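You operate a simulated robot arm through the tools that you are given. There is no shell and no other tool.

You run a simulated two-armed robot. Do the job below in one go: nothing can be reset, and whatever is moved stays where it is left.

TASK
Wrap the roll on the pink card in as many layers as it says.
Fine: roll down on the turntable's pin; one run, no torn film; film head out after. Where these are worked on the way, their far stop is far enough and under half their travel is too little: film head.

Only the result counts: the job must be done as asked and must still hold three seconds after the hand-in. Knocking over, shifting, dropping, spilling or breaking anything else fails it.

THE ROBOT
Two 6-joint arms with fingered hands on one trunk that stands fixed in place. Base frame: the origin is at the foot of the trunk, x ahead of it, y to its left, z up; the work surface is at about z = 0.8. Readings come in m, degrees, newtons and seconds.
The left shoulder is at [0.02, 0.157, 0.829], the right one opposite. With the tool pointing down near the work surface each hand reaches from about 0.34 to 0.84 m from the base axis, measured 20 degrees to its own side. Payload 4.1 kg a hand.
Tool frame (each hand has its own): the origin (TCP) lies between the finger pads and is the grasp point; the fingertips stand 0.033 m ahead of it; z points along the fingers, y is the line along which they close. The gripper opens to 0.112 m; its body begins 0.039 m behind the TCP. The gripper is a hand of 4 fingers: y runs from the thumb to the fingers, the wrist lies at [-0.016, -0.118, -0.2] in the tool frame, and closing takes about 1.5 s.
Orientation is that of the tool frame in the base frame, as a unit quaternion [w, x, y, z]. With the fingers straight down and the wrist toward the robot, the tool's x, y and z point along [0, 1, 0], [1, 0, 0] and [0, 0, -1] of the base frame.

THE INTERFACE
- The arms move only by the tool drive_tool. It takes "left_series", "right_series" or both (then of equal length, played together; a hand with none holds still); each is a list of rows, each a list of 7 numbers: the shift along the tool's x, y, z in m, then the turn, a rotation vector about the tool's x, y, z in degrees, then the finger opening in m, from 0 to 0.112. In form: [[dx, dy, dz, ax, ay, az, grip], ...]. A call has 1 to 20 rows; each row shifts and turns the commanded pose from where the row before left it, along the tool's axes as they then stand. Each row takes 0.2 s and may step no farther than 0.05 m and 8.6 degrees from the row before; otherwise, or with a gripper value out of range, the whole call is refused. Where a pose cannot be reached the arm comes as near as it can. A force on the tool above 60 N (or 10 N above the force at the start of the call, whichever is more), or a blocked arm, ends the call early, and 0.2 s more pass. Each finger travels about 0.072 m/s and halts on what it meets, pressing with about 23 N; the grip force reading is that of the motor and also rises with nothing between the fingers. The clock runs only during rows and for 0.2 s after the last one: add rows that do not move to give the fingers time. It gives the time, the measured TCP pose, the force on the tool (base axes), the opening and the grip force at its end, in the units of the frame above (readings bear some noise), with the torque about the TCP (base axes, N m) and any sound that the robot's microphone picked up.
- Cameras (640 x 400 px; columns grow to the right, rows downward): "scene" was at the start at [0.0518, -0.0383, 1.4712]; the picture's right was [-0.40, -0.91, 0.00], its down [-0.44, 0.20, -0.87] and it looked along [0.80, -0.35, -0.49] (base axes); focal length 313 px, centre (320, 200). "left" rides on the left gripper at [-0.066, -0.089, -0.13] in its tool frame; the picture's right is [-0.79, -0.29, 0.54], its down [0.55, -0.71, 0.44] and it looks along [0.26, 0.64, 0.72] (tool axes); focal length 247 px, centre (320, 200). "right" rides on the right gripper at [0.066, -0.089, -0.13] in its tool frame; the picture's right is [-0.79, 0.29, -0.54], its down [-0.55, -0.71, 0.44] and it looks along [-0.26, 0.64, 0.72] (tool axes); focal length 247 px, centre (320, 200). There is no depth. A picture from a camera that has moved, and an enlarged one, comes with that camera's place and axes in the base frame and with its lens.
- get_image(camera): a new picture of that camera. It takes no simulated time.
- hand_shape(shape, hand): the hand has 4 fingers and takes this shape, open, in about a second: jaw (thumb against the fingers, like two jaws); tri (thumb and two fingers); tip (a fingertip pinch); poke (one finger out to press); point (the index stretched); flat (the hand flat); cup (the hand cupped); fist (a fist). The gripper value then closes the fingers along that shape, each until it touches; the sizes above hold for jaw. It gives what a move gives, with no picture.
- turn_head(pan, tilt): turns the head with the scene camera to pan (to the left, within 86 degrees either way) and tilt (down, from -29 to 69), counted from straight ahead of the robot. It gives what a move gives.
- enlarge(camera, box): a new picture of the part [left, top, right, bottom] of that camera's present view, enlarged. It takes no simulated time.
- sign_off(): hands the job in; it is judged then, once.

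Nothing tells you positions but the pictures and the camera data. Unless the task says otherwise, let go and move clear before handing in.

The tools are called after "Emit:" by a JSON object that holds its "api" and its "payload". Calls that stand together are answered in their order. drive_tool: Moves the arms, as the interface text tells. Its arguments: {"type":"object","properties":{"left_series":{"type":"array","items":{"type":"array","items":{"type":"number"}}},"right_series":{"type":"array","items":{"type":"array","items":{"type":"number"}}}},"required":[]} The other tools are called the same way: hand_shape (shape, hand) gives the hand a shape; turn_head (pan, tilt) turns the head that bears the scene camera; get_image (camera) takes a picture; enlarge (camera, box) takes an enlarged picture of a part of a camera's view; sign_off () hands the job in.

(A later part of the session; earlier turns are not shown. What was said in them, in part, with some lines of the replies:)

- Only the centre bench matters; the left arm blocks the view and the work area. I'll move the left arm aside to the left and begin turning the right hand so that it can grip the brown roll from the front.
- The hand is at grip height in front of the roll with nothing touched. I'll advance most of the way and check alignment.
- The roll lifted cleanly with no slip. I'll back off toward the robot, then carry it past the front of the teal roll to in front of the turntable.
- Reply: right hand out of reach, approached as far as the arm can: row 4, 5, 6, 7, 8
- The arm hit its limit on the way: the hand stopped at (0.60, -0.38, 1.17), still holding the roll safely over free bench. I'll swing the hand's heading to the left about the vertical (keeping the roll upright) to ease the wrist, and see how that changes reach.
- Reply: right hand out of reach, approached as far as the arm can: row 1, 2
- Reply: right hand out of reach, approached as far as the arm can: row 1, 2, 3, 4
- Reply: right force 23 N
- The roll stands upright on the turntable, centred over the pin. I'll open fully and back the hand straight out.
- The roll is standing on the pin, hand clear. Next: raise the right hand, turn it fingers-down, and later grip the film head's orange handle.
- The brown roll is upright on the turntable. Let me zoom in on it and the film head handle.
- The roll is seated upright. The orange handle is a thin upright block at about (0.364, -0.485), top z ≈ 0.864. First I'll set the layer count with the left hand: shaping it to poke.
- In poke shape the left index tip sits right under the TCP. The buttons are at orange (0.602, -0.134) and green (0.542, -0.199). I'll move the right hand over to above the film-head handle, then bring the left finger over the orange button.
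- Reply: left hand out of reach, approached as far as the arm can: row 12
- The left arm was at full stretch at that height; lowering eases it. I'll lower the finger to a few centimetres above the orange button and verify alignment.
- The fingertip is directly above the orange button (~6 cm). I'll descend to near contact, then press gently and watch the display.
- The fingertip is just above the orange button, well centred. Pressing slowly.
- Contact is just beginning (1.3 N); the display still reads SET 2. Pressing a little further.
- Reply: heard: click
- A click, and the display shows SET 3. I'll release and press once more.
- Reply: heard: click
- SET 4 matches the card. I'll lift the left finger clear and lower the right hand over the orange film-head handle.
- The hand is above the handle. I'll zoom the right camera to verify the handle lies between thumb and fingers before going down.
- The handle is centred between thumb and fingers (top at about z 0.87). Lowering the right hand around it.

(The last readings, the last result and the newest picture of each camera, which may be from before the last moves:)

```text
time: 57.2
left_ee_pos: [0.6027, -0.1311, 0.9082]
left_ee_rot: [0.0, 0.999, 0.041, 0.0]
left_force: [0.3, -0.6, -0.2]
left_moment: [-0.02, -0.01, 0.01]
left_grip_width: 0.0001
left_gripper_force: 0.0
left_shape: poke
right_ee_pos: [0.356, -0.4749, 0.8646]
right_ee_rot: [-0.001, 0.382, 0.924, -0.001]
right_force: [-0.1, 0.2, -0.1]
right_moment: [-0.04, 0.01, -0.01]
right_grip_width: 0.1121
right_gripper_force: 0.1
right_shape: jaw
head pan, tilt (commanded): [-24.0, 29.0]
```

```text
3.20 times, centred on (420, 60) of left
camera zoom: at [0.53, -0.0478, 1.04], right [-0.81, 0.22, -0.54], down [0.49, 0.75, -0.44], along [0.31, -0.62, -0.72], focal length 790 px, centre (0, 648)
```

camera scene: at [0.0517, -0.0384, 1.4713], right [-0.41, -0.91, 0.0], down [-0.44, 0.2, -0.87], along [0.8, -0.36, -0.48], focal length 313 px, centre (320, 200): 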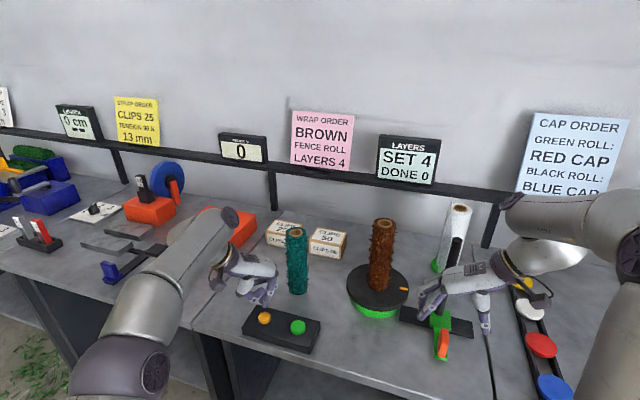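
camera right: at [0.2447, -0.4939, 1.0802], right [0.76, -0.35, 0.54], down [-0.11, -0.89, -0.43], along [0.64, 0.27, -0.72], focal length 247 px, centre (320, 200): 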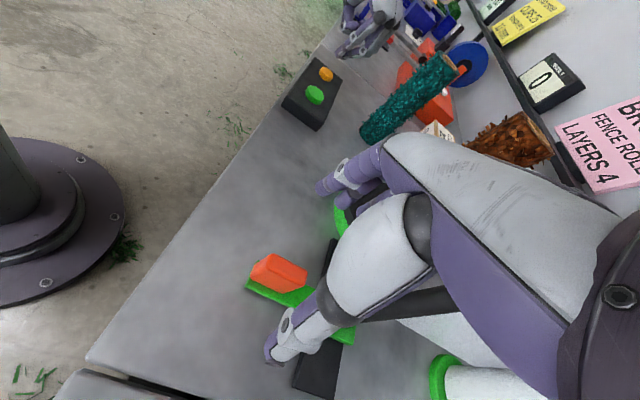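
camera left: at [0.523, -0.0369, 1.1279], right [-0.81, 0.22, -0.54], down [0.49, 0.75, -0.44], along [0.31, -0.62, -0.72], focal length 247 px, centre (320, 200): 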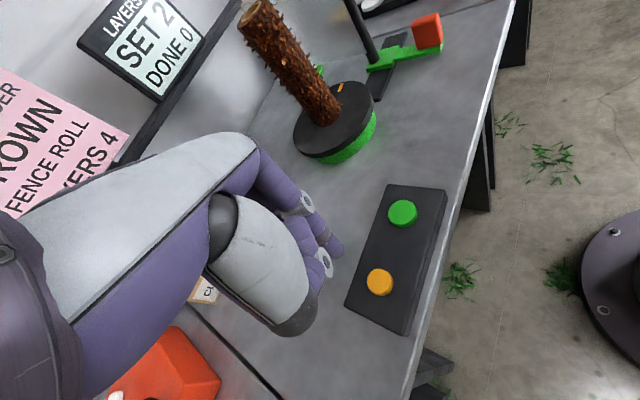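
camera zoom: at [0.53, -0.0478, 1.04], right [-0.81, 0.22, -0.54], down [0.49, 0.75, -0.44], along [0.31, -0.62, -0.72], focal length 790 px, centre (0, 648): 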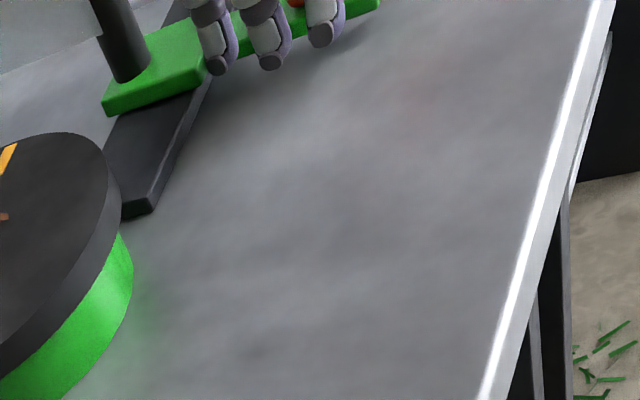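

Thumb and fingers straddle the orange handle, no contact yet. Closing gently on it.

Emit:
{"api": "drive_tool", "payload": {"right_series": [[0, 0, 0, 0, 0, 0, 0.08], [0, 0, 0, 0, 0, 0, 0.06], [0, 0, 0, 0, 0, 0, 0.045], [0, 0, 0, 0, 0, 0, 0.03], [0, 0, 0, 0, 0, 0, 0.02], [0, 0, 0, 0, 0, 0, 0.01], [0, 0, 0, 0, 0, 0, 0.005], [0, 0, 0, 0, 0, 0, 0.005], [0, 0, 0, 0, 0, 0, 0.005]]}}

Emit:
{"api": "enlarge", "payload": {"camera": "scene", "box": [390, 220, 550, 370]}}

Emit:
{"api": "enlarge", "payload": {"camera": "right", "box": [220, 180, 440, 400]}}

Emit:
{"api": "enlarge", "payload": {"camera": "left", "box": [320, 0, 520, 120]}}

```text
time: 59.2
left_ee_pos: [0.6044, -0.1318, 0.9091]
left_ee_rot: [0.0, 0.999, 0.041, 0.0]
left_force: [-0.4, 0.1, -0.1]
left_moment: [0.0, 0.01, 0.05]
left_grip_width: 0.0002
left_gripper_force: 0.0
left_shape: poke
right_ee_pos: [0.356, -0.4754, 0.8653]
right_ee_rot: [0.0, 0.382, 0.924, -0.001]
right_force: [2.5, 2.7, -0.9]
right_moment: [0.1, -0.1, 0.09]
right_grip_width: 0.0136
right_gripper_force: 22.9
right_shape: jaw
head pan, tilt (commanded): [-24.0, 29.0]
```

```text
2.67 times, centred on (470, 295) of scene
camera zoom: at [0.0519, -0.0384, 1.4713], right [-0.41, -0.91, 0.0], down [-0.44, 0.2, -0.87], along [0.8, -0.36, -0.48], focal length 835 px, centre (-80, -53)
```

zoom: 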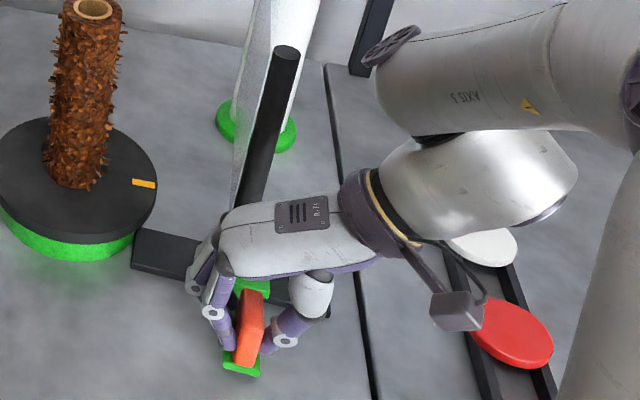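

```text
1.82 times, centred on (330, 290) of right
camera zoom: at [0.2472, -0.4918, 0.9946], right [0.76, -0.35, 0.54], down [-0.11, -0.89, -0.43], along [0.63, 0.27, -0.72], focal length 449 px, centre (302, 36)
```

zoom: 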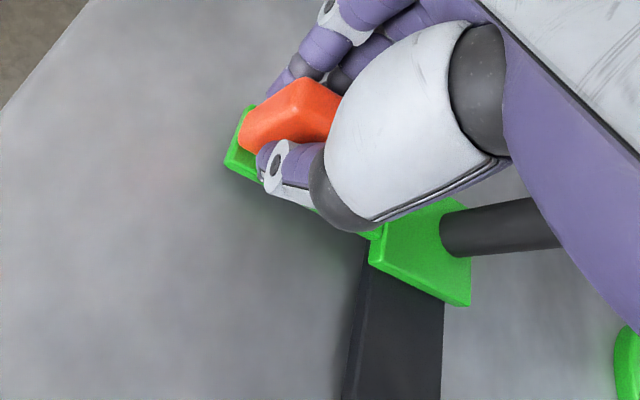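

```text
3.20 times, centred on (420, 60) of left
camera zoom: at [0.5301, -0.0477, 1.0399], right [-0.81, 0.22, -0.54], down [0.49, 0.75, -0.44], along [0.31, -0.62, -0.72], focal length 790 px, centre (0, 648)
```

zoom: 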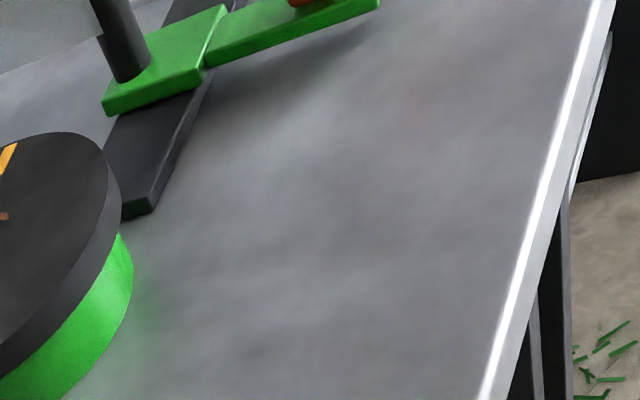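

The handle is gripped firmly and the head hasn't shifted. I'll slide it toward the turntable slowly and watch force and motion.

Emit:
{"api": "drive_tool", "payload": {"right_series": [[0, 0.005, 0, 0, 0, 0, 0.005], [0, 0.005, 0, 0, 0, 0, 0.005], [0, 0.005, 0, 0, 0, 0, 0.005], [0, 0.005, 0, 0, 0, 0, 0.005]]}}

Emit:
{"api": "enlarge", "payload": {"camera": "left", "box": [320, 0, 520, 120]}}

Emit:
{"api": "enlarge", "payload": {"camera": "scene", "box": [390, 220, 550, 370]}}

```text
time: 60.2
left_ee_pos: [0.6029, -0.1321, 0.9091]
left_ee_rot: [0.0, 0.999, 0.041, 0.0]
left_force: [0.5, -0.5, 0.4]
left_moment: [0.0, -0.02, 0.03]
left_grip_width: 0.0
left_gripper_force: 0.0
left_shape: poke
right_ee_pos: [0.3734, -0.4603, 0.8644]
right_ee_rot: [-0.001, 0.381, 0.924, -0.001]
right_force: [-4.0, 5.5, 0.3]
right_moment: [0.14, 0.11, 0.18]
right_grip_width: 0.013
right_gripper_force: 23.0
right_shape: jaw
head pan, tilt (commanded): [-24.0, 29.0]
```

```text
3.20 times, centred on (420, 60) of left
camera zoom: at [0.5299, -0.0476, 1.04], right [-0.81, 0.22, -0.54], down [0.49, 0.75, -0.44], along [0.31, -0.62, -0.72], focal length 790 px, centre (0, 648)
```

zoom: 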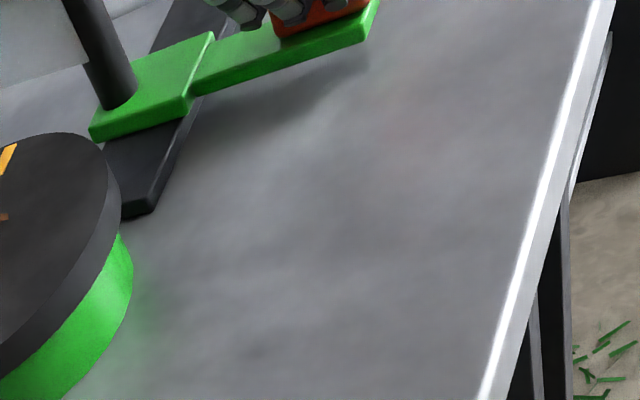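

```text
2.67 times, centred on (470, 295) of scene
camera zoom: at [0.0516, -0.0383, 1.4713], right [-0.41, -0.91, 0.0], down [-0.44, 0.2, -0.87], along [0.8, -0.36, -0.48], focal length 835 px, centre (-80, -53)
```

zoom: 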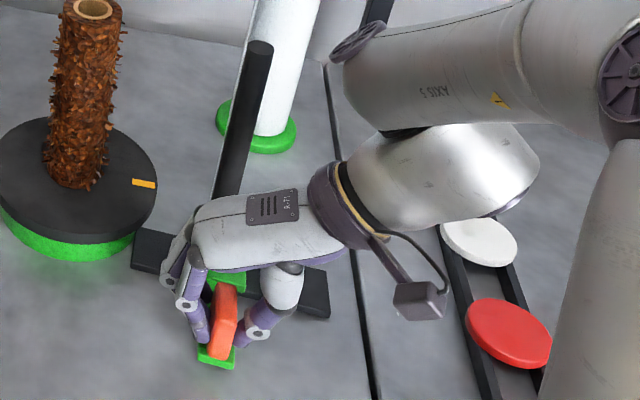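

The head slides in freely toward the turntable (light side force only). Continuing slowly.

Emit:
{"api": "drive_tool", "payload": {"right_series": [[0.0006, 0.005, 0, 0, 0, 0, 0.005], [0.0004, 0.005, 0, 0, 0, 0, 0.005], [0.0003, 0.005, 0, 0, 0, 0, 0.005], [0.0003, 0.005, 0, 0, 0, 0, 0.005]]}}

Emit:
{"api": "enlarge", "payload": {"camera": "left", "box": [320, 0, 520, 120]}}

Emit:
{"api": "enlarge", "payload": {"camera": "scene", "box": [390, 220, 550, 370]}}

```text
time: 61.2
left_ee_pos: [0.6024, -0.1322, 0.9085]
left_ee_rot: [0.0, 0.999, 0.041, 0.0]
left_force: [-0.3, 0.7, 0.3]
left_moment: [-0.01, 0.0, -0.03]
left_grip_width: 0.0002
left_gripper_force: 0.0
left_shape: poke
right_ee_pos: [0.3836, -0.4454, 0.8646]
right_ee_rot: [-0.001, 0.381, 0.925, -0.001]
right_force: [-4.4, 5.3, -5.7]
right_moment: [0.17, 0.13, 0.15]
right_grip_width: 0.0132
right_gripper_force: 23.0
right_shape: jaw
head pan, tilt (commanded): [-24.0, 29.0]
```

```text
3.20 times, centred on (420, 60) of left
camera zoom: at [0.5299, -0.0477, 1.04], right [-0.81, 0.22, -0.54], down [0.49, 0.75, -0.44], along [0.31, -0.62, -0.72], focal length 790 px, centre (0, 648)
```

zoom: 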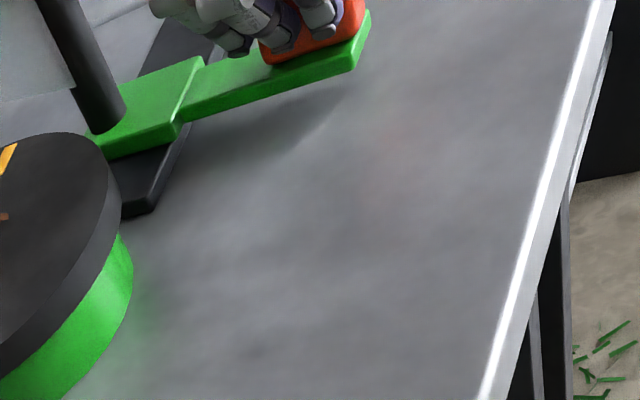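

```text
2.67 times, centred on (470, 295) of scene
camera zoom: at [0.0517, -0.0384, 1.4713], right [-0.41, -0.91, 0.0], down [-0.44, 0.2, -0.87], along [0.8, -0.36, -0.48], focal length 835 px, centre (-80, -53)
```

zoom: 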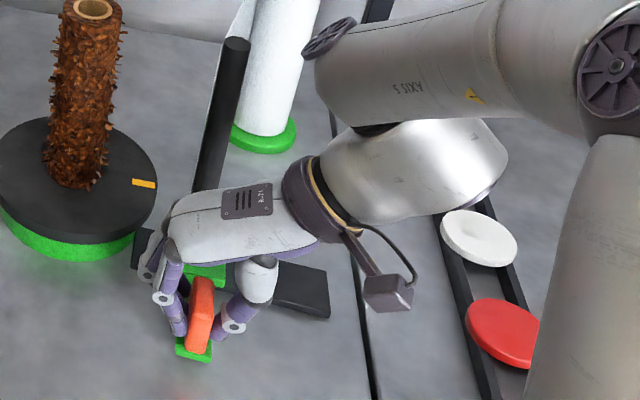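

4 cm in, no stop yet. Continuing.

Emit:
{"api": "drive_tool", "payload": {"right_series": [[0.0004, 0.005, 0, 0, 0, 0, 0.005], [0.0003, 0.005, 0, 0, 0, 0, 0.005]]}}

Emit:
{"api": "drive_tool", "payload": {"right_series": [[0.0003, 0.005, 0, 0, 0, 0, 0.005], [0.0003, 0.005, 0, 0, 0, 0, 0.005]]}}

Emit:
{"api": "enlarge", "payload": {"camera": "left", "box": [300, 0, 500, 120]}}

Emit:
{"api": "get_image", "payload": {"camera": "scene"}}

```text
time: 61.8
left_ee_pos: [0.6034, -0.1322, 0.9093]
left_ee_rot: [-0.001, 0.999, 0.04, 0.0]
left_force: [-0.9, 0.3, -0.9]
left_moment: [-0.02, 0.01, -0.03]
left_grip_width: 0.0
left_gripper_force: 0.1
left_shape: poke
right_ee_pos: [0.3909, -0.4384, 0.8652]
right_ee_rot: [0.001, 0.382, 0.924, 0.0]
right_force: [-2.6, 2.6, -3.5]
right_moment: [0.11, 0.11, 0.17]
right_grip_width: 0.0132
right_gripper_force: 23.0
right_shape: jaw
head pan, tilt (commanded): [-24.0, 29.0]
```

```text
time: 62.4
left_ee_pos: [0.6037, -0.1323, 0.91]
left_ee_rot: [0.001, 0.999, 0.041, 0.001]
left_force: [0.1, 0.8, 0.5]
left_moment: [0.01, -0.02, 0.0]
left_grip_width: 0.0001
left_gripper_force: 0.1
left_shape: poke
right_ee_pos: [0.3977, -0.4316, 0.8647]
right_ee_rot: [0.0, 0.382, 0.924, -0.001]
right_force: [0.2, 2.0, -2.5]
right_moment: [0.09, -0.02, 0.12]
right_grip_width: 0.0135
right_gripper_force: 23.4
right_shape: jaw
head pan, tilt (commanded): [-24.0, 29.0]
```

```text
3.20 times, centred on (400, 60) of left
camera zoom: at [0.53, -0.0477, 1.04], right [-0.81, 0.22, -0.54], down [0.49, 0.75, -0.44], along [0.31, -0.62, -0.72], focal length 790 px, centre (64, 648)
```

zoom: 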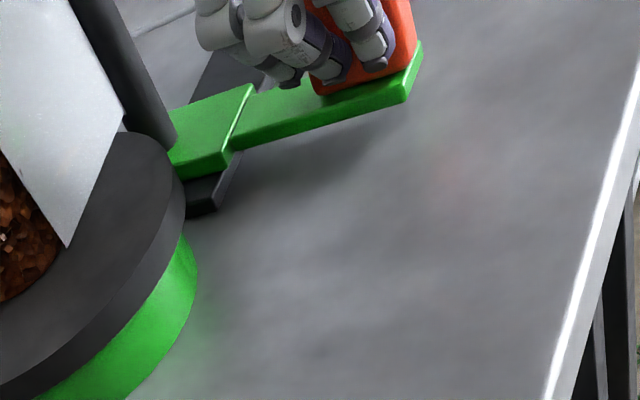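

```text
taken
camera scene: at [0.0518, -0.0385, 1.4713], right [-0.41, -0.91, 0.0], down [-0.44, 0.2, -0.87], along [0.8, -0.36, -0.48], focal length 313 px, centre (320, 200)
```

scene: 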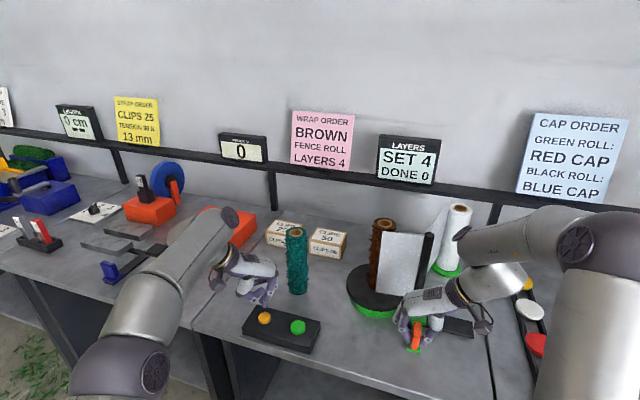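

The film has now reached the roll. I'll push on gently to find the inner stop.

Emit:
{"api": "drive_tool", "payload": {"right_series": [[0.0003, 0.004, 0, 0, 0, 0, 0.005], [0.0002, 0.004, 0, 0, 0, 0, 0.005]]}}

Emit:
{"api": "enlarge", "payload": {"camera": "left", "box": [300, 0, 500, 120]}}

Emit:
{"api": "enlarge", "payload": {"camera": "scene", "box": [330, 200, 510, 370]}}

```text
time: 63.0
left_ee_pos: [0.6032, -0.1326, 0.9096]
left_ee_rot: [-0.001, 0.999, 0.041, 0.0]
left_force: [0.4, 0.0, 0.2]
left_moment: [0.02, 0.0, -0.01]
left_grip_width: 0.0
left_gripper_force: 0.1
left_shape: poke
right_ee_pos: [0.4009, -0.4256, 0.8653]
right_ee_rot: [0.0, 0.382, 0.924, -0.003]
right_force: [-4.2, -5.4, -2.6]
right_moment: [-0.13, 0.18, 0.05]
right_grip_width: 0.0132
right_gripper_force: 23.1
right_shape: jaw
head pan, tilt (commanded): [-24.0, 29.0]
```

```text
3.20 times, centred on (400, 60) of left
camera zoom: at [0.5299, -0.0482, 1.04], right [-0.81, 0.22, -0.54], down [0.49, 0.75, -0.44], along [0.31, -0.62, -0.72], focal length 790 px, centre (64, 648)
```

zoom: 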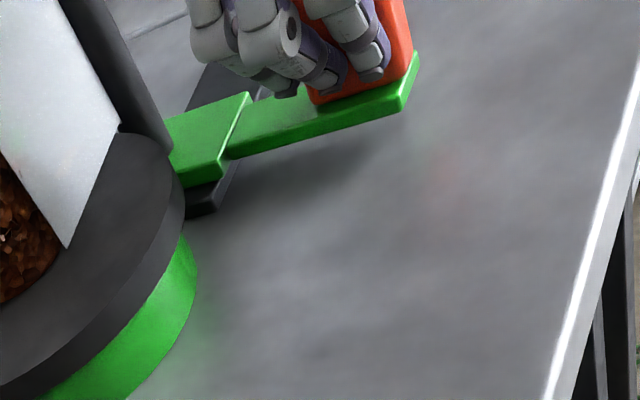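

```text
2.35 times, centred on (420, 285) of scene
camera zoom: at [0.0516, -0.0387, 1.4713], right [-0.41, -0.91, 0.0], down [-0.44, 0.2, -0.87], along [0.8, -0.36, -0.48], focal length 737 px, centre (85, 0)
```

zoom: 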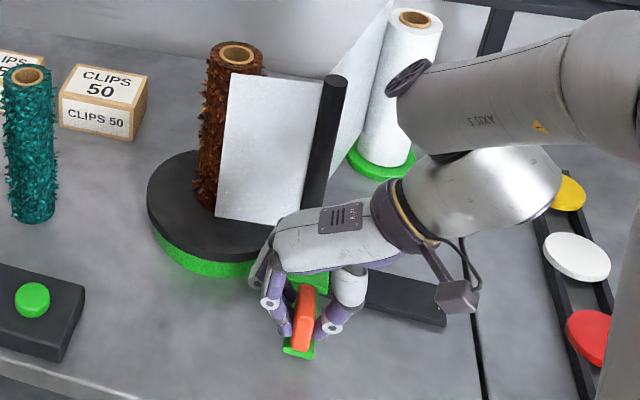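

Resistance along the rail now shows (about 7 N) — apparently the stop. One more small push to confirm.

Emit:
{"api": "drive_tool", "payload": {"right_series": [[0.0001, 0.003, 0, 0, 0, 0, 0.005], [0, 0, 0, 0, 0, 0, 0.005]]}}

```text
time: 63.6
left_ee_pos: [0.6022, -0.132, 0.9103]
left_ee_rot: [0.0, 0.999, 0.041, 0.001]
left_force: [-0.5, 0.1, -1.0]
left_moment: [0.02, -0.05, 0.01]
left_grip_width: 0.0
left_gripper_force: 0.2
left_shape: poke
right_ee_pos: [0.4036, -0.4226, 0.8655]
right_ee_rot: [0.0, 0.382, 0.924, -0.002]
right_force: [-8.4, -13.2, -5.9]
right_moment: [-0.37, 0.34, 0.04]
right_grip_width: 0.013
right_gripper_force: 23.2
right_shape: jaw
head pan, tilt (commanded): [-24.0, 29.0]
```

The head is at its inner stop. I'll relax the push slightly but keep holding it, and bring the left finger over the green button.

Emit:
{"api": "drive_tool", "payload": {"right_series": [[0, -0.002, 0, 0, 0, 0, 0.005], [0, 0, 0, 0, 0, 0, 0.005], [0, 0, 0, 0, 0, 0, 0.005]], "left_series": [[-0.0332, 0.0309, 0, 0, 0, 0, 0], [-0.0331, 0.0309, 0, 0, 0, 0, 0], [0, 0, 0, 0, 0, 0, 0]]}}

Emit:
{"api": "enlarge", "payload": {"camera": "scene", "box": [200, 220, 340, 360]}}

Emit:
{"api": "enlarge", "payload": {"camera": "left", "box": [280, 180, 460, 340]}}

```text
time: 64.4
left_ee_pos: [0.5411, -0.1985, 0.9098]
left_ee_rot: [0.0, 0.999, 0.042, 0.0]
left_force: [0.0, -0.4, -0.4]
left_moment: [-0.02, 0.02, -0.02]
left_grip_width: 0.0
left_gripper_force: 0.1
left_shape: poke
right_ee_pos: [0.4031, -0.4245, 0.8648]
right_ee_rot: [0.0, 0.382, 0.924, 0.0]
right_force: [-2.1, -6.7, -5.0]
right_moment: [-0.19, 0.08, 0.05]
right_grip_width: 0.0129
right_gripper_force: 22.8
right_shape: jaw
head pan, tilt (commanded): [-24.0, 29.0]
```

```text
2.86 times, centred on (270, 290) of scene
camera zoom: at [0.0518, -0.0387, 1.4713], right [-0.41, -0.91, 0.0], down [-0.44, 0.2, -0.87], along [0.8, -0.36, -0.48], focal length 895 px, centre (463, -57)
```

zoom: 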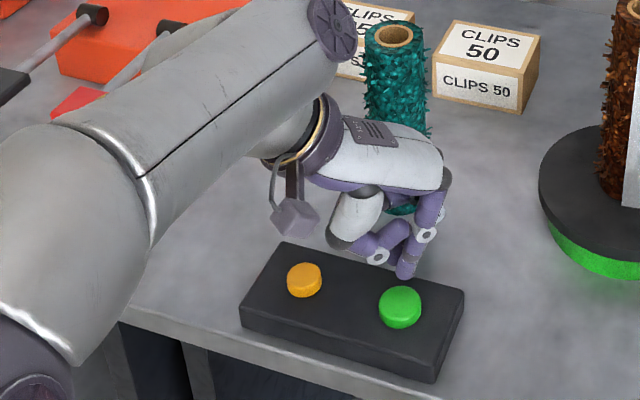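

```text
2.50 times, centred on (370, 260) of left
camera zoom: at [0.4685, -0.1147, 1.0408], right [-0.81, 0.22, -0.54], down [0.49, 0.75, -0.44], along [0.31, -0.62, -0.72], focal length 617 px, centre (195, 50)
```

zoom: 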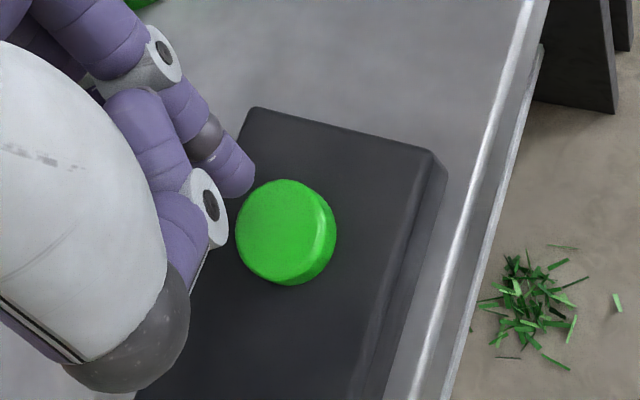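

Finger is centred over the green button. Everything is set: roll on pin, SET 4, head in. Pressing START once.

Emit:
{"api": "drive_tool", "payload": {"left_series": [[0, 0, 0.015, 0, 0, 0, 0], [0, 0, 0.012, 0, 0, 0, 0], [0, 0, 0.006, 0, 0, 0, 0], [0, 0, 0.003, 0, 0, 0, 0]]}}

Emit:
{"api": "enlarge", "payload": {"camera": "scene", "box": [330, 120, 510, 370]}}

```text
time: 65.4
left_ee_pos: [0.5414, -0.1992, 0.8748]
left_ee_rot: [0.0, 0.999, 0.042, 0.0]
left_force: [-0.1, 1.2, 0.7]
left_moment: [0.03, -0.02, -0.03]
left_grip_width: 0.0001
left_gripper_force: 0.0
left_shape: poke
right_ee_pos: [0.403, -0.4247, 0.8649]
right_ee_rot: [0.0, 0.382, 0.924, 0.0]
right_force: [-0.3, -4.8, -3.7]
right_moment: [-0.16, 0.07, 0.07]
right_grip_width: 0.0132
right_gripper_force: 22.4
right_shape: jaw
head pan, tilt (commanded): [-24.0, 29.0]
```

```text
1.60 times, centred on (420, 245) of scene
camera zoom: at [0.0518, -0.0387, 1.4713], right [-0.41, -0.91, 0.0], down [-0.44, 0.2, -0.87], along [0.8, -0.36, -0.48], focal length 501 px, centre (160, 128)
```

zoom: 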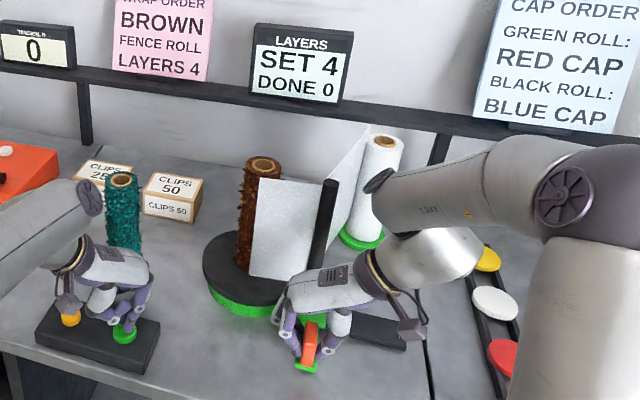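

Just touching; pressing the last few millimetres until the click.

Emit:
{"api": "drive_tool", "payload": {"left_series": [[0, 0, 0.003, 0, 0, 0, 0], [0, 0, 0.002, 0, 0, 0, 0]]}}

Emit:
{"api": "enlarge", "payload": {"camera": "scene", "box": [330, 120, 510, 370]}}

```text
time: 66.0
left_ee_pos: [0.5423, -0.1988, 0.8695]
left_ee_rot: [-0.001, 0.999, 0.041, 0.0]
left_force: [0.6, -1.2, 2.6]
left_moment: [-0.04, -0.04, 0.0]
left_grip_width: 0.0003
left_gripper_force: 0.0
left_shape: poke
right_ee_pos: [0.4024, -0.4245, 0.866]
right_ee_rot: [0.0, 0.381, 0.925, -0.001]
right_force: [-0.3, -4.7, -3.4]
right_moment: [-0.16, 0.07, 0.09]
right_grip_width: 0.0132
right_gripper_force: 22.2
right_shape: jaw
head pan, tilt (commanded): [-24.0, 29.0]
heard: click
```

```text
1.60 times, centred on (420, 245) of scene
camera zoom: at [0.0518, -0.0387, 1.4713], right [-0.41, -0.91, 0.0], down [-0.44, 0.2, -0.87], along [0.8, -0.36, -0.48], focal length 501 px, centre (160, 128)
```

zoom: 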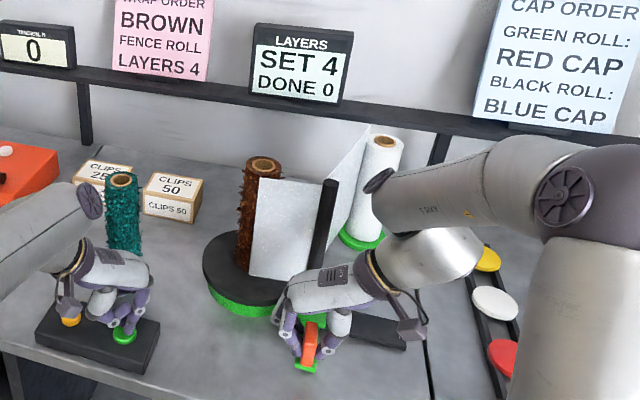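

Click heard. I'll lift the left finger straight off and wait while the run proceeds, holding the head steady.

Emit:
{"api": "drive_tool", "payload": {"left_series": [[0, 0, -0.01, 0, 0, 0, 0], [0, 0, -0.015, 0, 0, 0, 0], [0, 0, -0.015, 0, 0, 0, 0], [0, 0, 0, 0, 0, 0, 0], [0, 0, 0, 0, 0, 0, 0], [0, 0, 0, 0, 0, 0, 0]]}}

Emit:
{"api": "enlarge", "payload": {"camera": "scene", "box": [330, 120, 510, 370]}}

```text
time: 67.4
left_ee_pos: [0.5411, -0.2013, 0.9095]
left_ee_rot: [0.0, 0.999, 0.041, 0.0]
left_force: [0.2, -0.5, -0.3]
left_moment: [-0.02, 0.01, -0.04]
left_grip_width: 0.0
left_gripper_force: 0.1
left_shape: poke
right_ee_pos: [0.4022, -0.4249, 0.8645]
right_ee_rot: [0.0, 0.381, 0.925, -0.001]
right_force: [-0.3, -4.1, -3.0]
right_moment: [-0.14, 0.06, 0.03]
right_grip_width: 0.0133
right_gripper_force: 22.5
right_shape: jaw
head pan, tilt (commanded): [-24.0, 29.0]
```

```text
1.60 times, centred on (420, 245) of scene
camera zoom: at [0.0518, -0.0387, 1.4713], right [-0.41, -0.91, 0.0], down [-0.44, 0.2, -0.87], along [0.8, -0.36, -0.48], focal length 501 px, centre (160, 128)
```

zoom: 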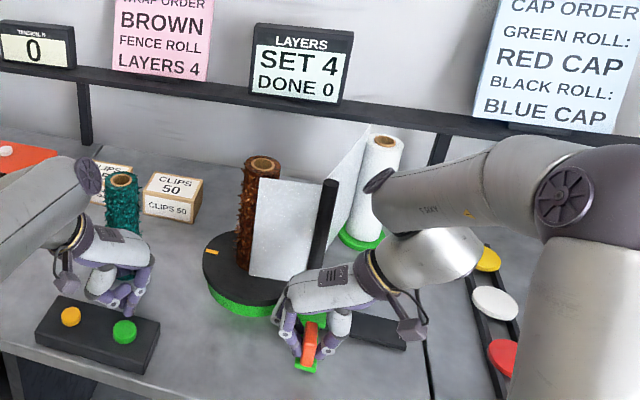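

The turntable is turning (the orange mark has moved round). Waiting for it to finish.

Emit:
{"api": "drive_tool", "payload": {"left_series": [[0, 0, 0, 0, 0, 0, 0], [0, 0, 0, 0, 0, 0, 0], [0, 0, 0, 0, 0, 0, 0], [0, 0, 0, 0, 0, 0, 0], [0, 0, 0, 0, 0, 0, 0], [0, 0, 0, 0, 0, 0, 0], [0, 0, 0, 0, 0, 0, 0], [0, 0, 0, 0, 0, 0, 0], [0, 0, 0, 0, 0, 0, 0], [0, 0, 0, 0, 0, 0, 0]]}}

Emit:
{"api": "enlarge", "payload": {"camera": "scene", "box": [330, 120, 510, 370]}}

```text
time: 69.6
left_ee_pos: [0.5417, -0.2, 0.9078]
left_ee_rot: [0.0, 0.999, 0.042, 0.0]
left_force: [-0.7, 0.7, 0.1]
left_moment: [-0.01, 0.0, 0.01]
left_grip_width: 0.0003
left_gripper_force: 0.1
left_shape: poke
right_ee_pos: [0.4027, -0.424, 0.8654]
right_ee_rot: [0.0, 0.381, 0.924, -0.001]
right_force: [-1.6, -5.1, -3.1]
right_moment: [-0.18, 0.07, 0.07]
right_grip_width: 0.013
right_gripper_force: 23.1
right_shape: jaw
head pan, tilt (commanded): [-24.0, 29.0]
```

```text
1.60 times, centred on (420, 245) of scene
camera zoom: at [0.0518, -0.0387, 1.4713], right [-0.41, -0.91, 0.0], down [-0.44, 0.2, -0.87], along [0.8, -0.36, -0.48], focal length 501 px, centre (160, 128)
```

zoom: 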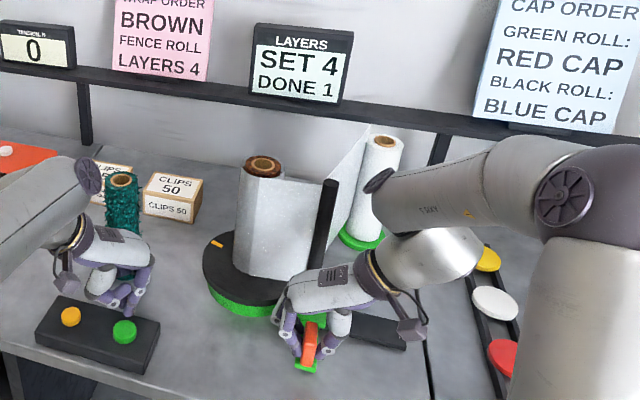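

DONE 1 and the film is wrapping neatly. Waiting on.

Emit:
{"api": "drive_tool", "payload": {"left_series": [[0, 0, 0, 0, 0, 0, 0], [0, 0, 0, 0, 0, 0, 0], [0, 0, 0, 0, 0, 0, 0], [0, 0, 0, 0, 0, 0, 0], [0, 0, 0, 0, 0, 0, 0], [0, 0, 0, 0, 0, 0, 0], [0, 0, 0, 0, 0, 0, 0], [0, 0, 0, 0, 0, 0, 0], [0, 0, 0, 0, 0, 0, 0], [0, 0, 0, 0, 0, 0, 0], [0, 0, 0, 0, 0, 0, 0], [0, 0, 0, 0, 0, 0, 0], [0, 0, 0, 0, 0, 0, 0], [0, 0, 0, 0, 0, 0, 0], [0, 0, 0, 0, 0, 0, 0], [0, 0, 0, 0, 0, 0, 0], [0, 0, 0, 0, 0, 0, 0], [0, 0, 0, 0, 0, 0, 0]]}}

Emit:
{"api": "enlarge", "payload": {"camera": "scene", "box": [330, 120, 510, 370]}}

```text
time: 73.4
left_ee_pos: [0.542, -0.2001, 0.9084]
left_ee_rot: [0.0, 0.999, 0.041, 0.0]
left_force: [-0.2, 0.3, -0.6]
left_moment: [-0.02, -0.02, -0.02]
left_grip_width: 0.0002
left_gripper_force: 0.0
left_shape: poke
right_ee_pos: [0.4017, -0.4241, 0.8654]
right_ee_rot: [-0.001, 0.381, 0.924, 0.0]
right_force: [-0.4, -4.9, -1.9]
right_moment: [-0.17, 0.06, 0.06]
right_grip_width: 0.0129
right_gripper_force: 23.1
right_shape: jaw
head pan, tilt (commanded): [-24.0, 29.0]
```

```text
1.60 times, centred on (420, 245) of scene
camera zoom: at [0.0518, -0.0387, 1.4713], right [-0.41, -0.91, 0.0], down [-0.44, 0.2, -0.87], along [0.8, -0.36, -0.48], focal length 501 px, centre (160, 128)
```

zoom: 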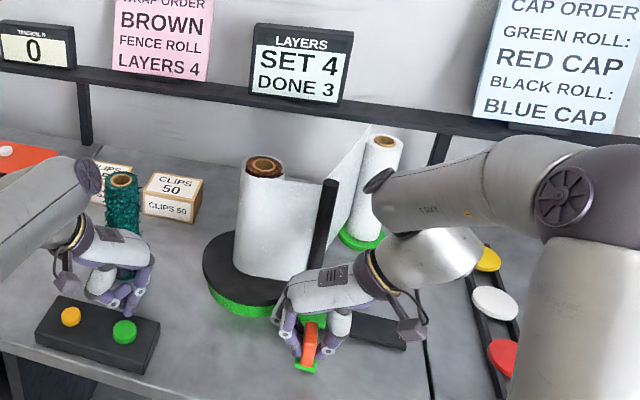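

DONE 3. Waiting for the fourth turn and for the turntable to come to rest.

Emit:
{"api": "drive_tool", "payload": {"left_series": [[0, 0, 0, 0, 0, 0, 0], [0, 0, 0, 0, 0, 0, 0], [0, 0, 0, 0, 0, 0, 0], [0, 0, 0, 0, 0, 0, 0], [0, 0, 0, 0, 0, 0, 0], [0, 0, 0, 0, 0, 0, 0], [0, 0, 0, 0, 0, 0, 0], [0, 0, 0, 0, 0, 0, 0], [0, 0, 0, 0, 0, 0, 0], [0, 0, 0, 0, 0, 0, 0], [0, 0, 0, 0, 0, 0, 0], [0, 0, 0, 0, 0, 0, 0]]}}

Emit:
{"api": "enlarge", "payload": {"camera": "scene", "box": [330, 120, 510, 370]}}

Emit:
{"api": "drive_tool", "payload": {"left_series": [[0, 0, 0, 0, 0, 0, 0], [0, 0, 0, 0, 0, 0, 0], [0, 0, 0, 0, 0, 0, 0], [0, 0, 0, 0, 0, 0, 0], [0, 0, 0, 0, 0, 0, 0]]}}

Emit:
{"api": "enlarge", "payload": {"camera": "scene", "box": [330, 120, 510, 370]}}

```text
time: 76.0
left_ee_pos: [0.5404, -0.1992, 0.9089]
left_ee_rot: [0.0, 0.999, 0.04, 0.0]
left_force: [-0.5, -0.4, -0.3]
left_moment: [0.02, -0.01, -0.02]
left_grip_width: 0.0001
left_gripper_force: 0.0
left_shape: poke
right_ee_pos: [0.4023, -0.4243, 0.8656]
right_ee_rot: [-0.001, 0.381, 0.924, -0.001]
right_force: [-0.8, -5.4, -3.5]
right_moment: [-0.15, 0.04, 0.08]
right_grip_width: 0.0132
right_gripper_force: 23.1
right_shape: jaw
head pan, tilt (commanded): [-24.0, 29.0]
```

```text
1.60 times, centred on (420, 245) of scene
camera zoom: at [0.0518, -0.0387, 1.4713], right [-0.41, -0.91, 0.0], down [-0.44, 0.2, -0.87], along [0.8, -0.36, -0.48], focal length 501 px, centre (160, 128)
```

zoom: 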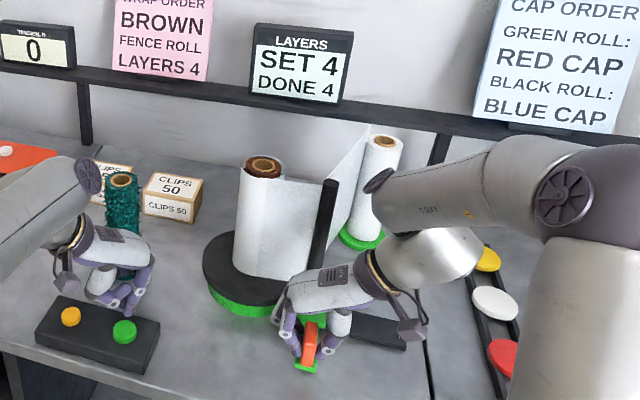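

```text
time: 77.2
left_ee_pos: [0.542, -0.2006, 0.9084]
left_ee_rot: [0.0, 0.999, 0.04, 0.0]
left_force: [-0.3, 0.1, 0.3]
left_moment: [0.0, 0.03, 0.01]
left_grip_width: 0.0001
left_gripper_force: 0.1
left_shape: poke
right_ee_pos: [0.4017, -0.4232, 0.8649]
right_ee_rot: [0.0, 0.38, 0.925, -0.001]
right_force: [-1.2, -4.1, -3.2]
right_moment: [-0.14, 0.08, 0.09]
right_grip_width: 0.0133
right_gripper_force: 22.5
right_shape: jaw
head pan, tilt (commanded): [-24.0, 29.0]
```

```text
1.60 times, centred on (420, 245) of scene
camera zoom: at [0.0518, -0.0387, 1.4713], right [-0.41, -0.91, 0.0], down [-0.44, 0.2, -0.87], along [0.8, -0.36, -0.48], focal length 501 px, centre (160, 128)
```

zoom: 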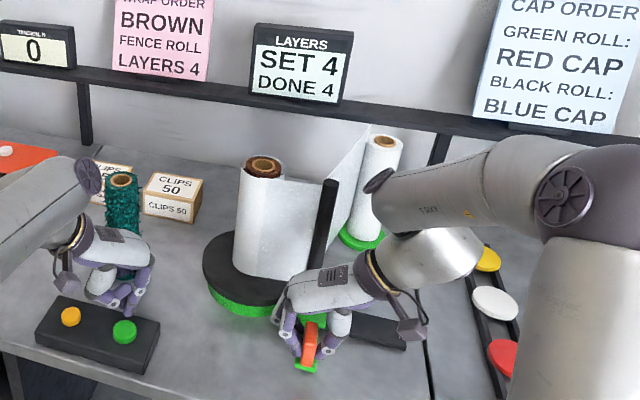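

DONE 4 and the turntable has stopped. Now I pull the film head back out, slowly, along the rail.

Emit:
{"api": "drive_tool", "payload": {"right_series": [[-0.0003, -0.005, 0, 0, 0, 0, 0.005], [-0.0003, -0.005, 0, 0, 0, 0, 0.005], [-0.0003, -0.005, 0, 0, 0, 0, 0.005], [-0.0003, -0.005, 0, 0, 0, 0, 0.005], [-0.0003, -0.005, 0, 0, 0, 0, 0.005], [-0.0003, -0.005, 0, 0, 0, 0, 0.005]]}}

Emit:
{"api": "enlarge", "payload": {"camera": "scene", "box": [330, 120, 510, 370]}}

```text
time: 78.6
left_ee_pos: [0.5409, -0.2003, 0.91]
left_ee_rot: [0.0, 0.999, 0.041, 0.0]
left_force: [-0.1, -0.7, 0.2]
left_moment: [-0.02, -0.02, -0.01]
left_grip_width: 0.0
left_gripper_force: 0.1
left_shape: poke
right_ee_pos: [0.382, -0.4464, 0.8662]
right_ee_rot: [0.0, 0.381, 0.925, -0.001]
right_force: [-3.2, 1.3, -3.9]
right_moment: [0.03, 0.06, 0.11]
right_grip_width: 0.0133
right_gripper_force: 23.1
right_shape: jaw
head pan, tilt (commanded): [-24.0, 29.0]
```

```text
1.60 times, centred on (420, 245) of scene
camera zoom: at [0.0518, -0.0385, 1.4713], right [-0.41, -0.91, 0.0], down [-0.44, 0.2, -0.87], along [0.8, -0.36, -0.48], focal length 501 px, centre (160, 128)
```

zoom: 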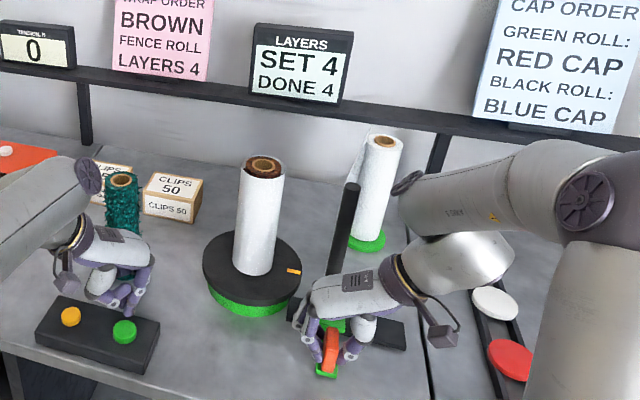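

The film has parted cleanly and the roll is fully wrapped. Continuing to pull the head out to its outer stop.

Emit:
{"api": "drive_tool", "payload": {"right_series": [[-0.0003, -0.005, 0, 0, 0, 0, 0.005], [-0.0003, -0.005, 0, 0, 0, 0, 0.005], [-0.0003, -0.005, 0, 0, 0, 0, 0.005], [-0.0003, -0.005, 0, 0, 0, 0, 0.005], [-0.0003, -0.005, 0, 0, 0, 0, 0.005], [-0.0003, -0.005, 0, 0, 0, 0, 0.005]]}}

Emit:
{"api": "drive_tool", "payload": {"right_series": [[-0.0002, -0.004, 0, 0, 0, 0, 0.005], [-0.0002, -0.004, 0, 0, 0, 0, 0.005]]}}

Emit:
{"api": "enlarge", "payload": {"camera": "scene", "box": [330, 120, 510, 370]}}

```text
time: 80.0
left_ee_pos: [0.5411, -0.2001, 0.9085]
left_ee_rot: [0.0, 0.999, 0.041, 0.0]
left_force: [0.7, -0.3, 0.5]
left_moment: [0.02, 0.01, 0.03]
left_grip_width: 0.0001
left_gripper_force: 0.0
left_shape: poke
right_ee_pos: [0.3612, -0.4703, 0.867]
right_ee_rot: [-0.002, 0.382, 0.924, -0.002]
right_force: [-5.7, 3.7, -11.6]
right_moment: [0.09, 0.16, 0.1]
right_grip_width: 0.0132
right_gripper_force: 23.1
right_shape: jaw
head pan, tilt (commanded): [-24.0, 29.0]
```

```text
time: 80.6
left_ee_pos: [0.5424, -0.1999, 0.9095]
left_ee_rot: [-0.001, 0.999, 0.041, 0.0]
left_force: [-1.4, -0.6, 0.3]
left_moment: [-0.05, -0.03, 0.0]
left_grip_width: 0.0
left_gripper_force: 0.1
left_shape: poke
right_ee_pos: [0.3578, -0.4749, 0.8668]
right_ee_rot: [0.0, 0.381, 0.925, -0.001]
right_force: [-0.5, 6.4, -12.9]
right_moment: [0.21, -0.01, 0.18]
right_grip_width: 0.013
right_gripper_force: 23.2
right_shape: jaw
head pan, tilt (commanded): [-24.0, 29.0]
```

```text
1.60 times, centred on (420, 245) of scene
camera zoom: at [0.052, -0.0385, 1.4713], right [-0.41, -0.91, 0.0], down [-0.44, 0.2, -0.87], along [0.8, -0.36, -0.48], focal length 501 px, centre (160, 128)
```

zoom: 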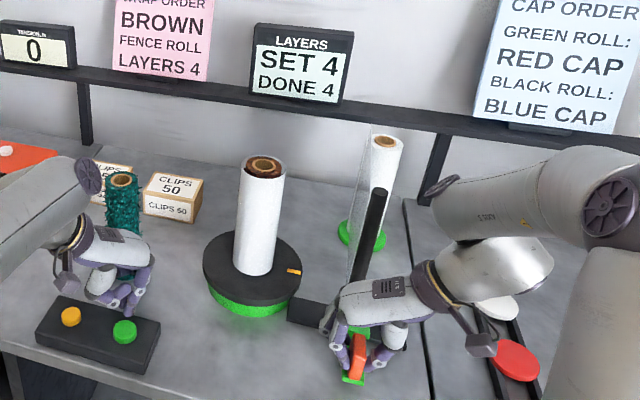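

Nearly back at the original outer position. One more small pull to confirm the stop, easing the slight upward pull.

Emit:
{"api": "drive_tool", "payload": {"right_series": [[0, -0.003, 0.001, 0, 0, 0, 0.005], [0, -0.003, 0.0005, 0, 0, 0, 0.005]]}}

Emit:
{"api": "enlarge", "payload": {"camera": "left", "box": [300, 0, 560, 160]}}

```text
time: 81.2
left_ee_pos: [0.5424, -0.1996, 0.9092]
left_ee_rot: [0.001, 0.999, 0.041, 0.0]
left_force: [0.6, -0.5, 0.4]
left_moment: [0.0, -0.03, -0.01]
left_grip_width: 0.0
left_gripper_force: 0.0
left_shape: poke
right_ee_pos: [0.3539, -0.4784, 0.8659]
right_ee_rot: [0.001, 0.381, 0.925, 0.0]
right_force: [10.6, 17.0, 0.4]
right_moment: [0.55, -0.41, 0.22]
right_grip_width: 0.0137
right_gripper_force: 22.8
right_shape: jaw
head pan, tilt (commanded): [-24.0, 29.0]
```

```text
2.46 times, centred on (430, 80) of left
camera zoom: at [0.4687, -0.1152, 1.0399], right [-0.81, 0.22, -0.54], down [0.49, 0.75, -0.44], along [0.31, -0.62, -0.72], focal length 608 px, centre (49, 495)
```

zoom: 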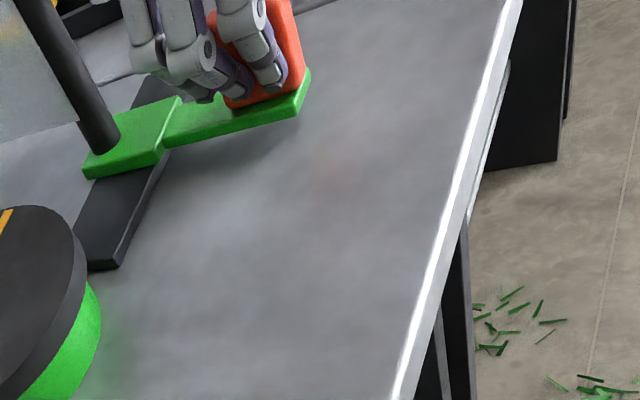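

The outer stop is confirmed (about 20 N). I'll relax, release the handle and lift the hand straight up, and raise the left hand too.

Emit:
{"api": "drive_tool", "payload": {"right_series": [[0, 0.003, 0, 0, 0, 0, 0.005], [0, 0, 0, 0, 0, 0, 0.02], [0, 0, 0, 0, 0, 0, 0.035], [0, 0, 0, 0, 0, 0, 0.05], [0, 0, 0, 0, 0, 0, 0.07], [0, 0, 0, 0, 0, 0, 0.09], [0, 0, 0, 0, 0, 0, 0.1], [0, 0, 0, 0, 0, 0, 0.1], [0, 0, 0, 0, 0, 0, 0.1], [0, 0, 0, 0, 0, 0, 0.1]]}}

Emit:
{"api": "enlarge", "payload": {"camera": "scene", "box": [390, 220, 550, 370]}}

Emit:
{"api": "enlarge", "payload": {"camera": "left", "box": [300, 0, 560, 160]}}

```text
time: 83.4
left_ee_pos: [0.5428, -0.2012, 0.9101]
left_ee_rot: [-0.001, 0.999, 0.041, 0.0]
left_force: [0.1, -0.1, -0.5]
left_moment: [0.01, 0.02, 0.0]
left_grip_width: 0.0002
left_gripper_force: 0.1
left_shape: poke
right_ee_pos: [0.3549, -0.4769, 0.8646]
right_ee_rot: [-0.001, 0.381, 0.925, -0.001]
right_force: [0.7, -0.4, 0.4]
right_moment: [0.02, 0.01, 0.03]
right_grip_width: 0.0999
right_gripper_force: 0.1
right_shape: jaw
head pan, tilt (commanded): [-24.0, 29.0]
```

```text
2.67 times, centred on (470, 295) of scene
camera zoom: at [0.0518, -0.0384, 1.4713], right [-0.41, -0.91, 0.0], down [-0.44, 0.2, -0.87], along [0.8, -0.36, -0.48], focal length 835 px, centre (-80, -53)
```

zoom: 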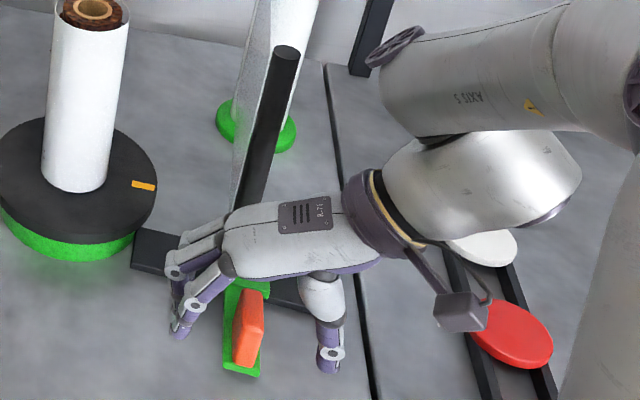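

```text
2.46 times, centred on (430, 80) of left
camera zoom: at [0.4684, -0.116, 1.04], right [-0.81, 0.22, -0.54], down [0.49, 0.75, -0.44], along [0.31, -0.62, -0.72], focal length 608 px, centre (49, 495)
```

zoom: 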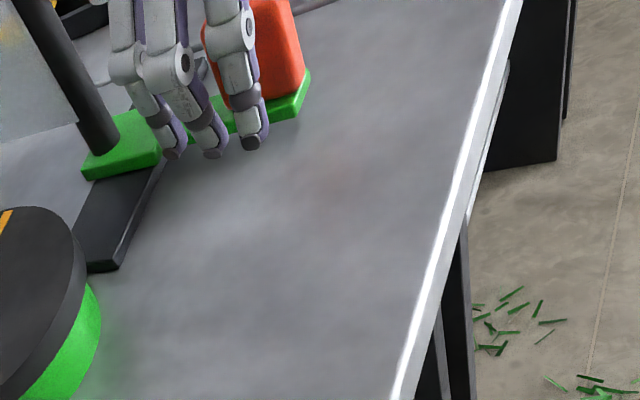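

The head stays at the outer position. Lifting both hands clear.

Emit:
{"api": "drive_tool", "payload": {"right_series": [[0, 0, -0.03, 0, 0, 0, 0.1], [0, 0, -0.035, 0, 0, 0, 0.1], [0, 0, -0.035, 0, 0, 0, 0.1], [0, 0, -0.035, 0, 0, 0, 0.1], [0, 0, -0.035, 0, 0, 0, 0.1], [0, 0, -0.035, 0, 0, 0, 0.1], [0, 0, -0.035, 0, 0, 0, 0.1], [0, 0, -0.03, 0, 0, 0, 0.1]], "left_series": [[0, 0, -0.03, 0, 0, 0, 0], [0, 0, -0.03, 0, 0, 0, 0], [-0.01, -0.03, -0.02, 0, 0, 0, 0], [-0.01, -0.04, -0.01, 0, 0, 0, 0], [-0.01, -0.04, 0, 0, 0, 0, 0], [-0.01, -0.04, 0, 0, 0, 0, 0], [-0.01, -0.04, 0, 0, 0, 0, 0], [0, 0, 0, 0, 0, 0, 0]]}}

Emit:
{"api": "get_image", "payload": {"camera": "scene"}}

Emit:
{"api": "enlarge", "payload": {"camera": "scene", "box": [330, 120, 510, 370]}}

Emit:
{"api": "enlarge", "payload": {"camera": "scene", "box": [396, 295, 476, 365]}}

```text
time: 85.2
left_ee_pos: [0.4755, -0.012, 0.999]
left_ee_rot: [0.0, 0.999, 0.041, -0.001]
left_force: [0.1, -0.1, -0.5]
left_moment: [-0.01, 0.02, -0.04]
left_grip_width: 0.0
left_gripper_force: 0.2
left_shape: poke
right_ee_pos: [0.357, -0.4785, 1.1357]
right_ee_rot: [-0.002, 0.381, 0.925, 0.0]
right_force: [0.1, -0.4, -0.8]
right_moment: [0.02, 0.03, 0.01]
right_grip_width: 0.1
right_gripper_force: 0.1
right_shape: jaw
head pan, tilt (commanded): [-24.0, 29.0]
```

```text
taken
camera scene: at [0.0518, -0.0386, 1.4713], right [-0.41, -0.91, 0.0], down [-0.44, 0.2, -0.87], along [0.8, -0.36, -0.48], focal length 313 px, centre (320, 200)
```

scene: 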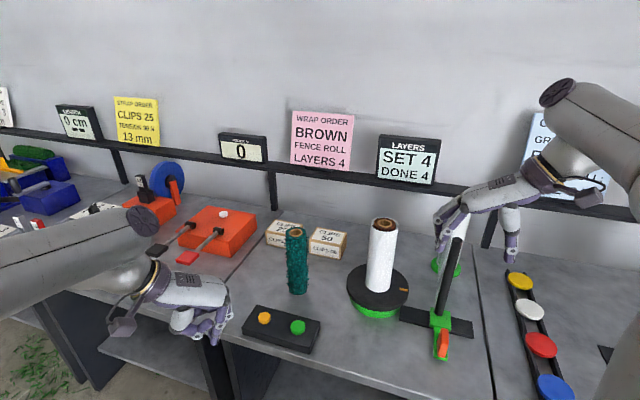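

```text
1.60 times, centred on (420, 245) of scene
camera zoom: at [0.0518, -0.0386, 1.4713], right [-0.41, -0.91, 0.0], down [-0.44, 0.2, -0.87], along [0.8, -0.36, -0.48], focal length 501 px, centre (160, 128)
```

zoom: 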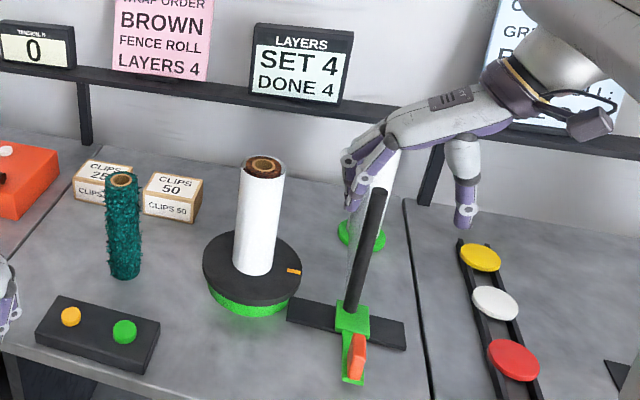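

```text
5.71 times, centred on (436, 330) of scene
camera zoom: at [0.0518, -0.0386, 1.4713], right [-0.41, -0.91, 0.0], down [-0.44, 0.2, -0.87], along [0.8, -0.36, -0.48], focal length 1790 px, centre (-343, -543)
```

zoom: 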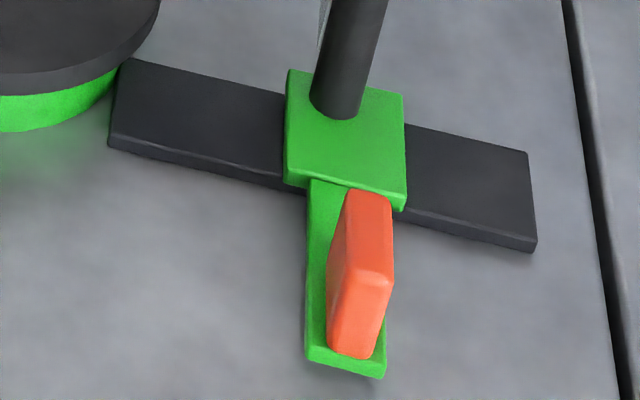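

The head is exactly back at its outer stop, the roll is wrapped with DONE 4, and nothing else has moved. I'll back the right hand off a little more, take a final look, and hand in.

Emit:
{"api": "drive_tool", "payload": {"right_series": [[0.01, 0, -0.04, 0, 0, 0, 0.1], [0.03, 0, -0.03, 0, 0, 0, 0.1], [0.03, 0, 0, 0, 0, 0, 0.1], [0, 0, 0, 0, 0, 0, 0.1], [0, 0, 0, 0, 0, 0, 0.1]]}}

Emit:
{"api": "get_image", "payload": {"camera": "scene"}}

Emit:
{"api": "enlarge", "payload": {"camera": "scene", "box": [330, 200, 490, 330]}}

```text
time: 86.4
left_ee_pos: [0.4753, -0.0131, 1.0002]
left_ee_rot: [0.0, 0.999, 0.041, 0.0]
left_force: [0.0, 0.3, -0.7]
left_moment: [0.03, -0.01, 0.0]
left_grip_width: 0.0
left_gripper_force: 0.0
left_shape: poke
right_ee_pos: [0.3075, -0.4279, 1.2029]
right_ee_rot: [0.0, 0.381, 0.925, 0.0]
right_force: [-0.1, -0.1, -0.3]
right_moment: [0.04, -0.01, -0.04]
right_grip_width: 0.0996
right_gripper_force: 0.2
right_shape: jaw
head pan, tilt (commanded): [-24.0, 29.0]
```

```text
taken
camera scene: at [0.0518, -0.0385, 1.4713], right [-0.41, -0.91, 0.0], down [-0.44, 0.2, -0.87], along [0.8, -0.36, -0.48], focal length 313 px, centre (320, 200)
```

scene: 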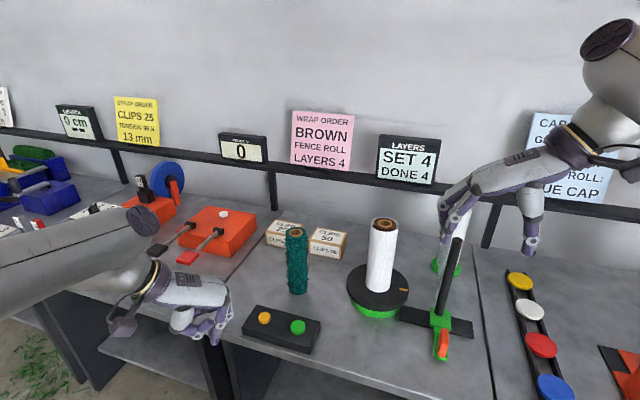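

```text
3.08 times, centred on (410, 265) of scene
camera zoom: at [0.0518, -0.0385, 1.4713], right [-0.41, -0.91, 0.0], down [-0.44, 0.2, -0.87], along [0.8, -0.36, -0.48], focal length 964 px, centre (43, 0)
```

zoom: 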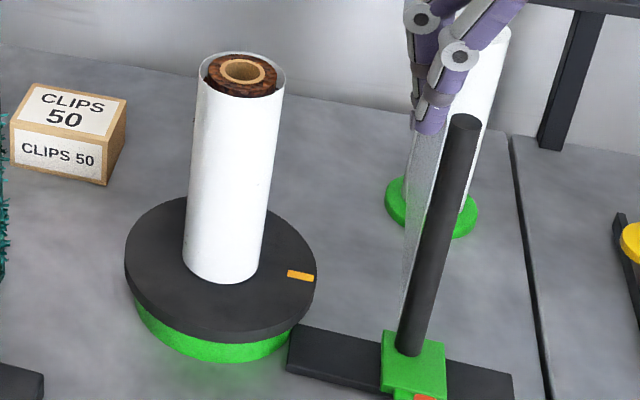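

The brown roll stands on the pin wrapped in 4 layers (SET 4, DONE 4). The film head is back out at its stop, the film is intact, and both hands are clear, so I'm handing in.

Emit:
{"api": "sign_off", "payload": {}}

```text
The job is handed in.
```

The brown fence roll is on the turntable's pin, wrapped in 4 layers as the pink card orders, and I have handed the job in.

- **Layers:** I pressed the orange button twice to raise the setting from 2 to 4, then started a single run. The display ended at SET 4, DONE 4.
- **Film head:** I slid it in to its stop before the run and back out to its outer stop afterwards. The film parted cleanly from the roll, and I saw no tear.
- **Roll:** It stands upright and centred on the pin. I saw no change in it over the last few seconds before handing in.
- **Surroundings:** In the final pictures the teal roll, clip boxes, caps and the neighbouring stations' tools look as they did at the start. Both hands are released and clear.
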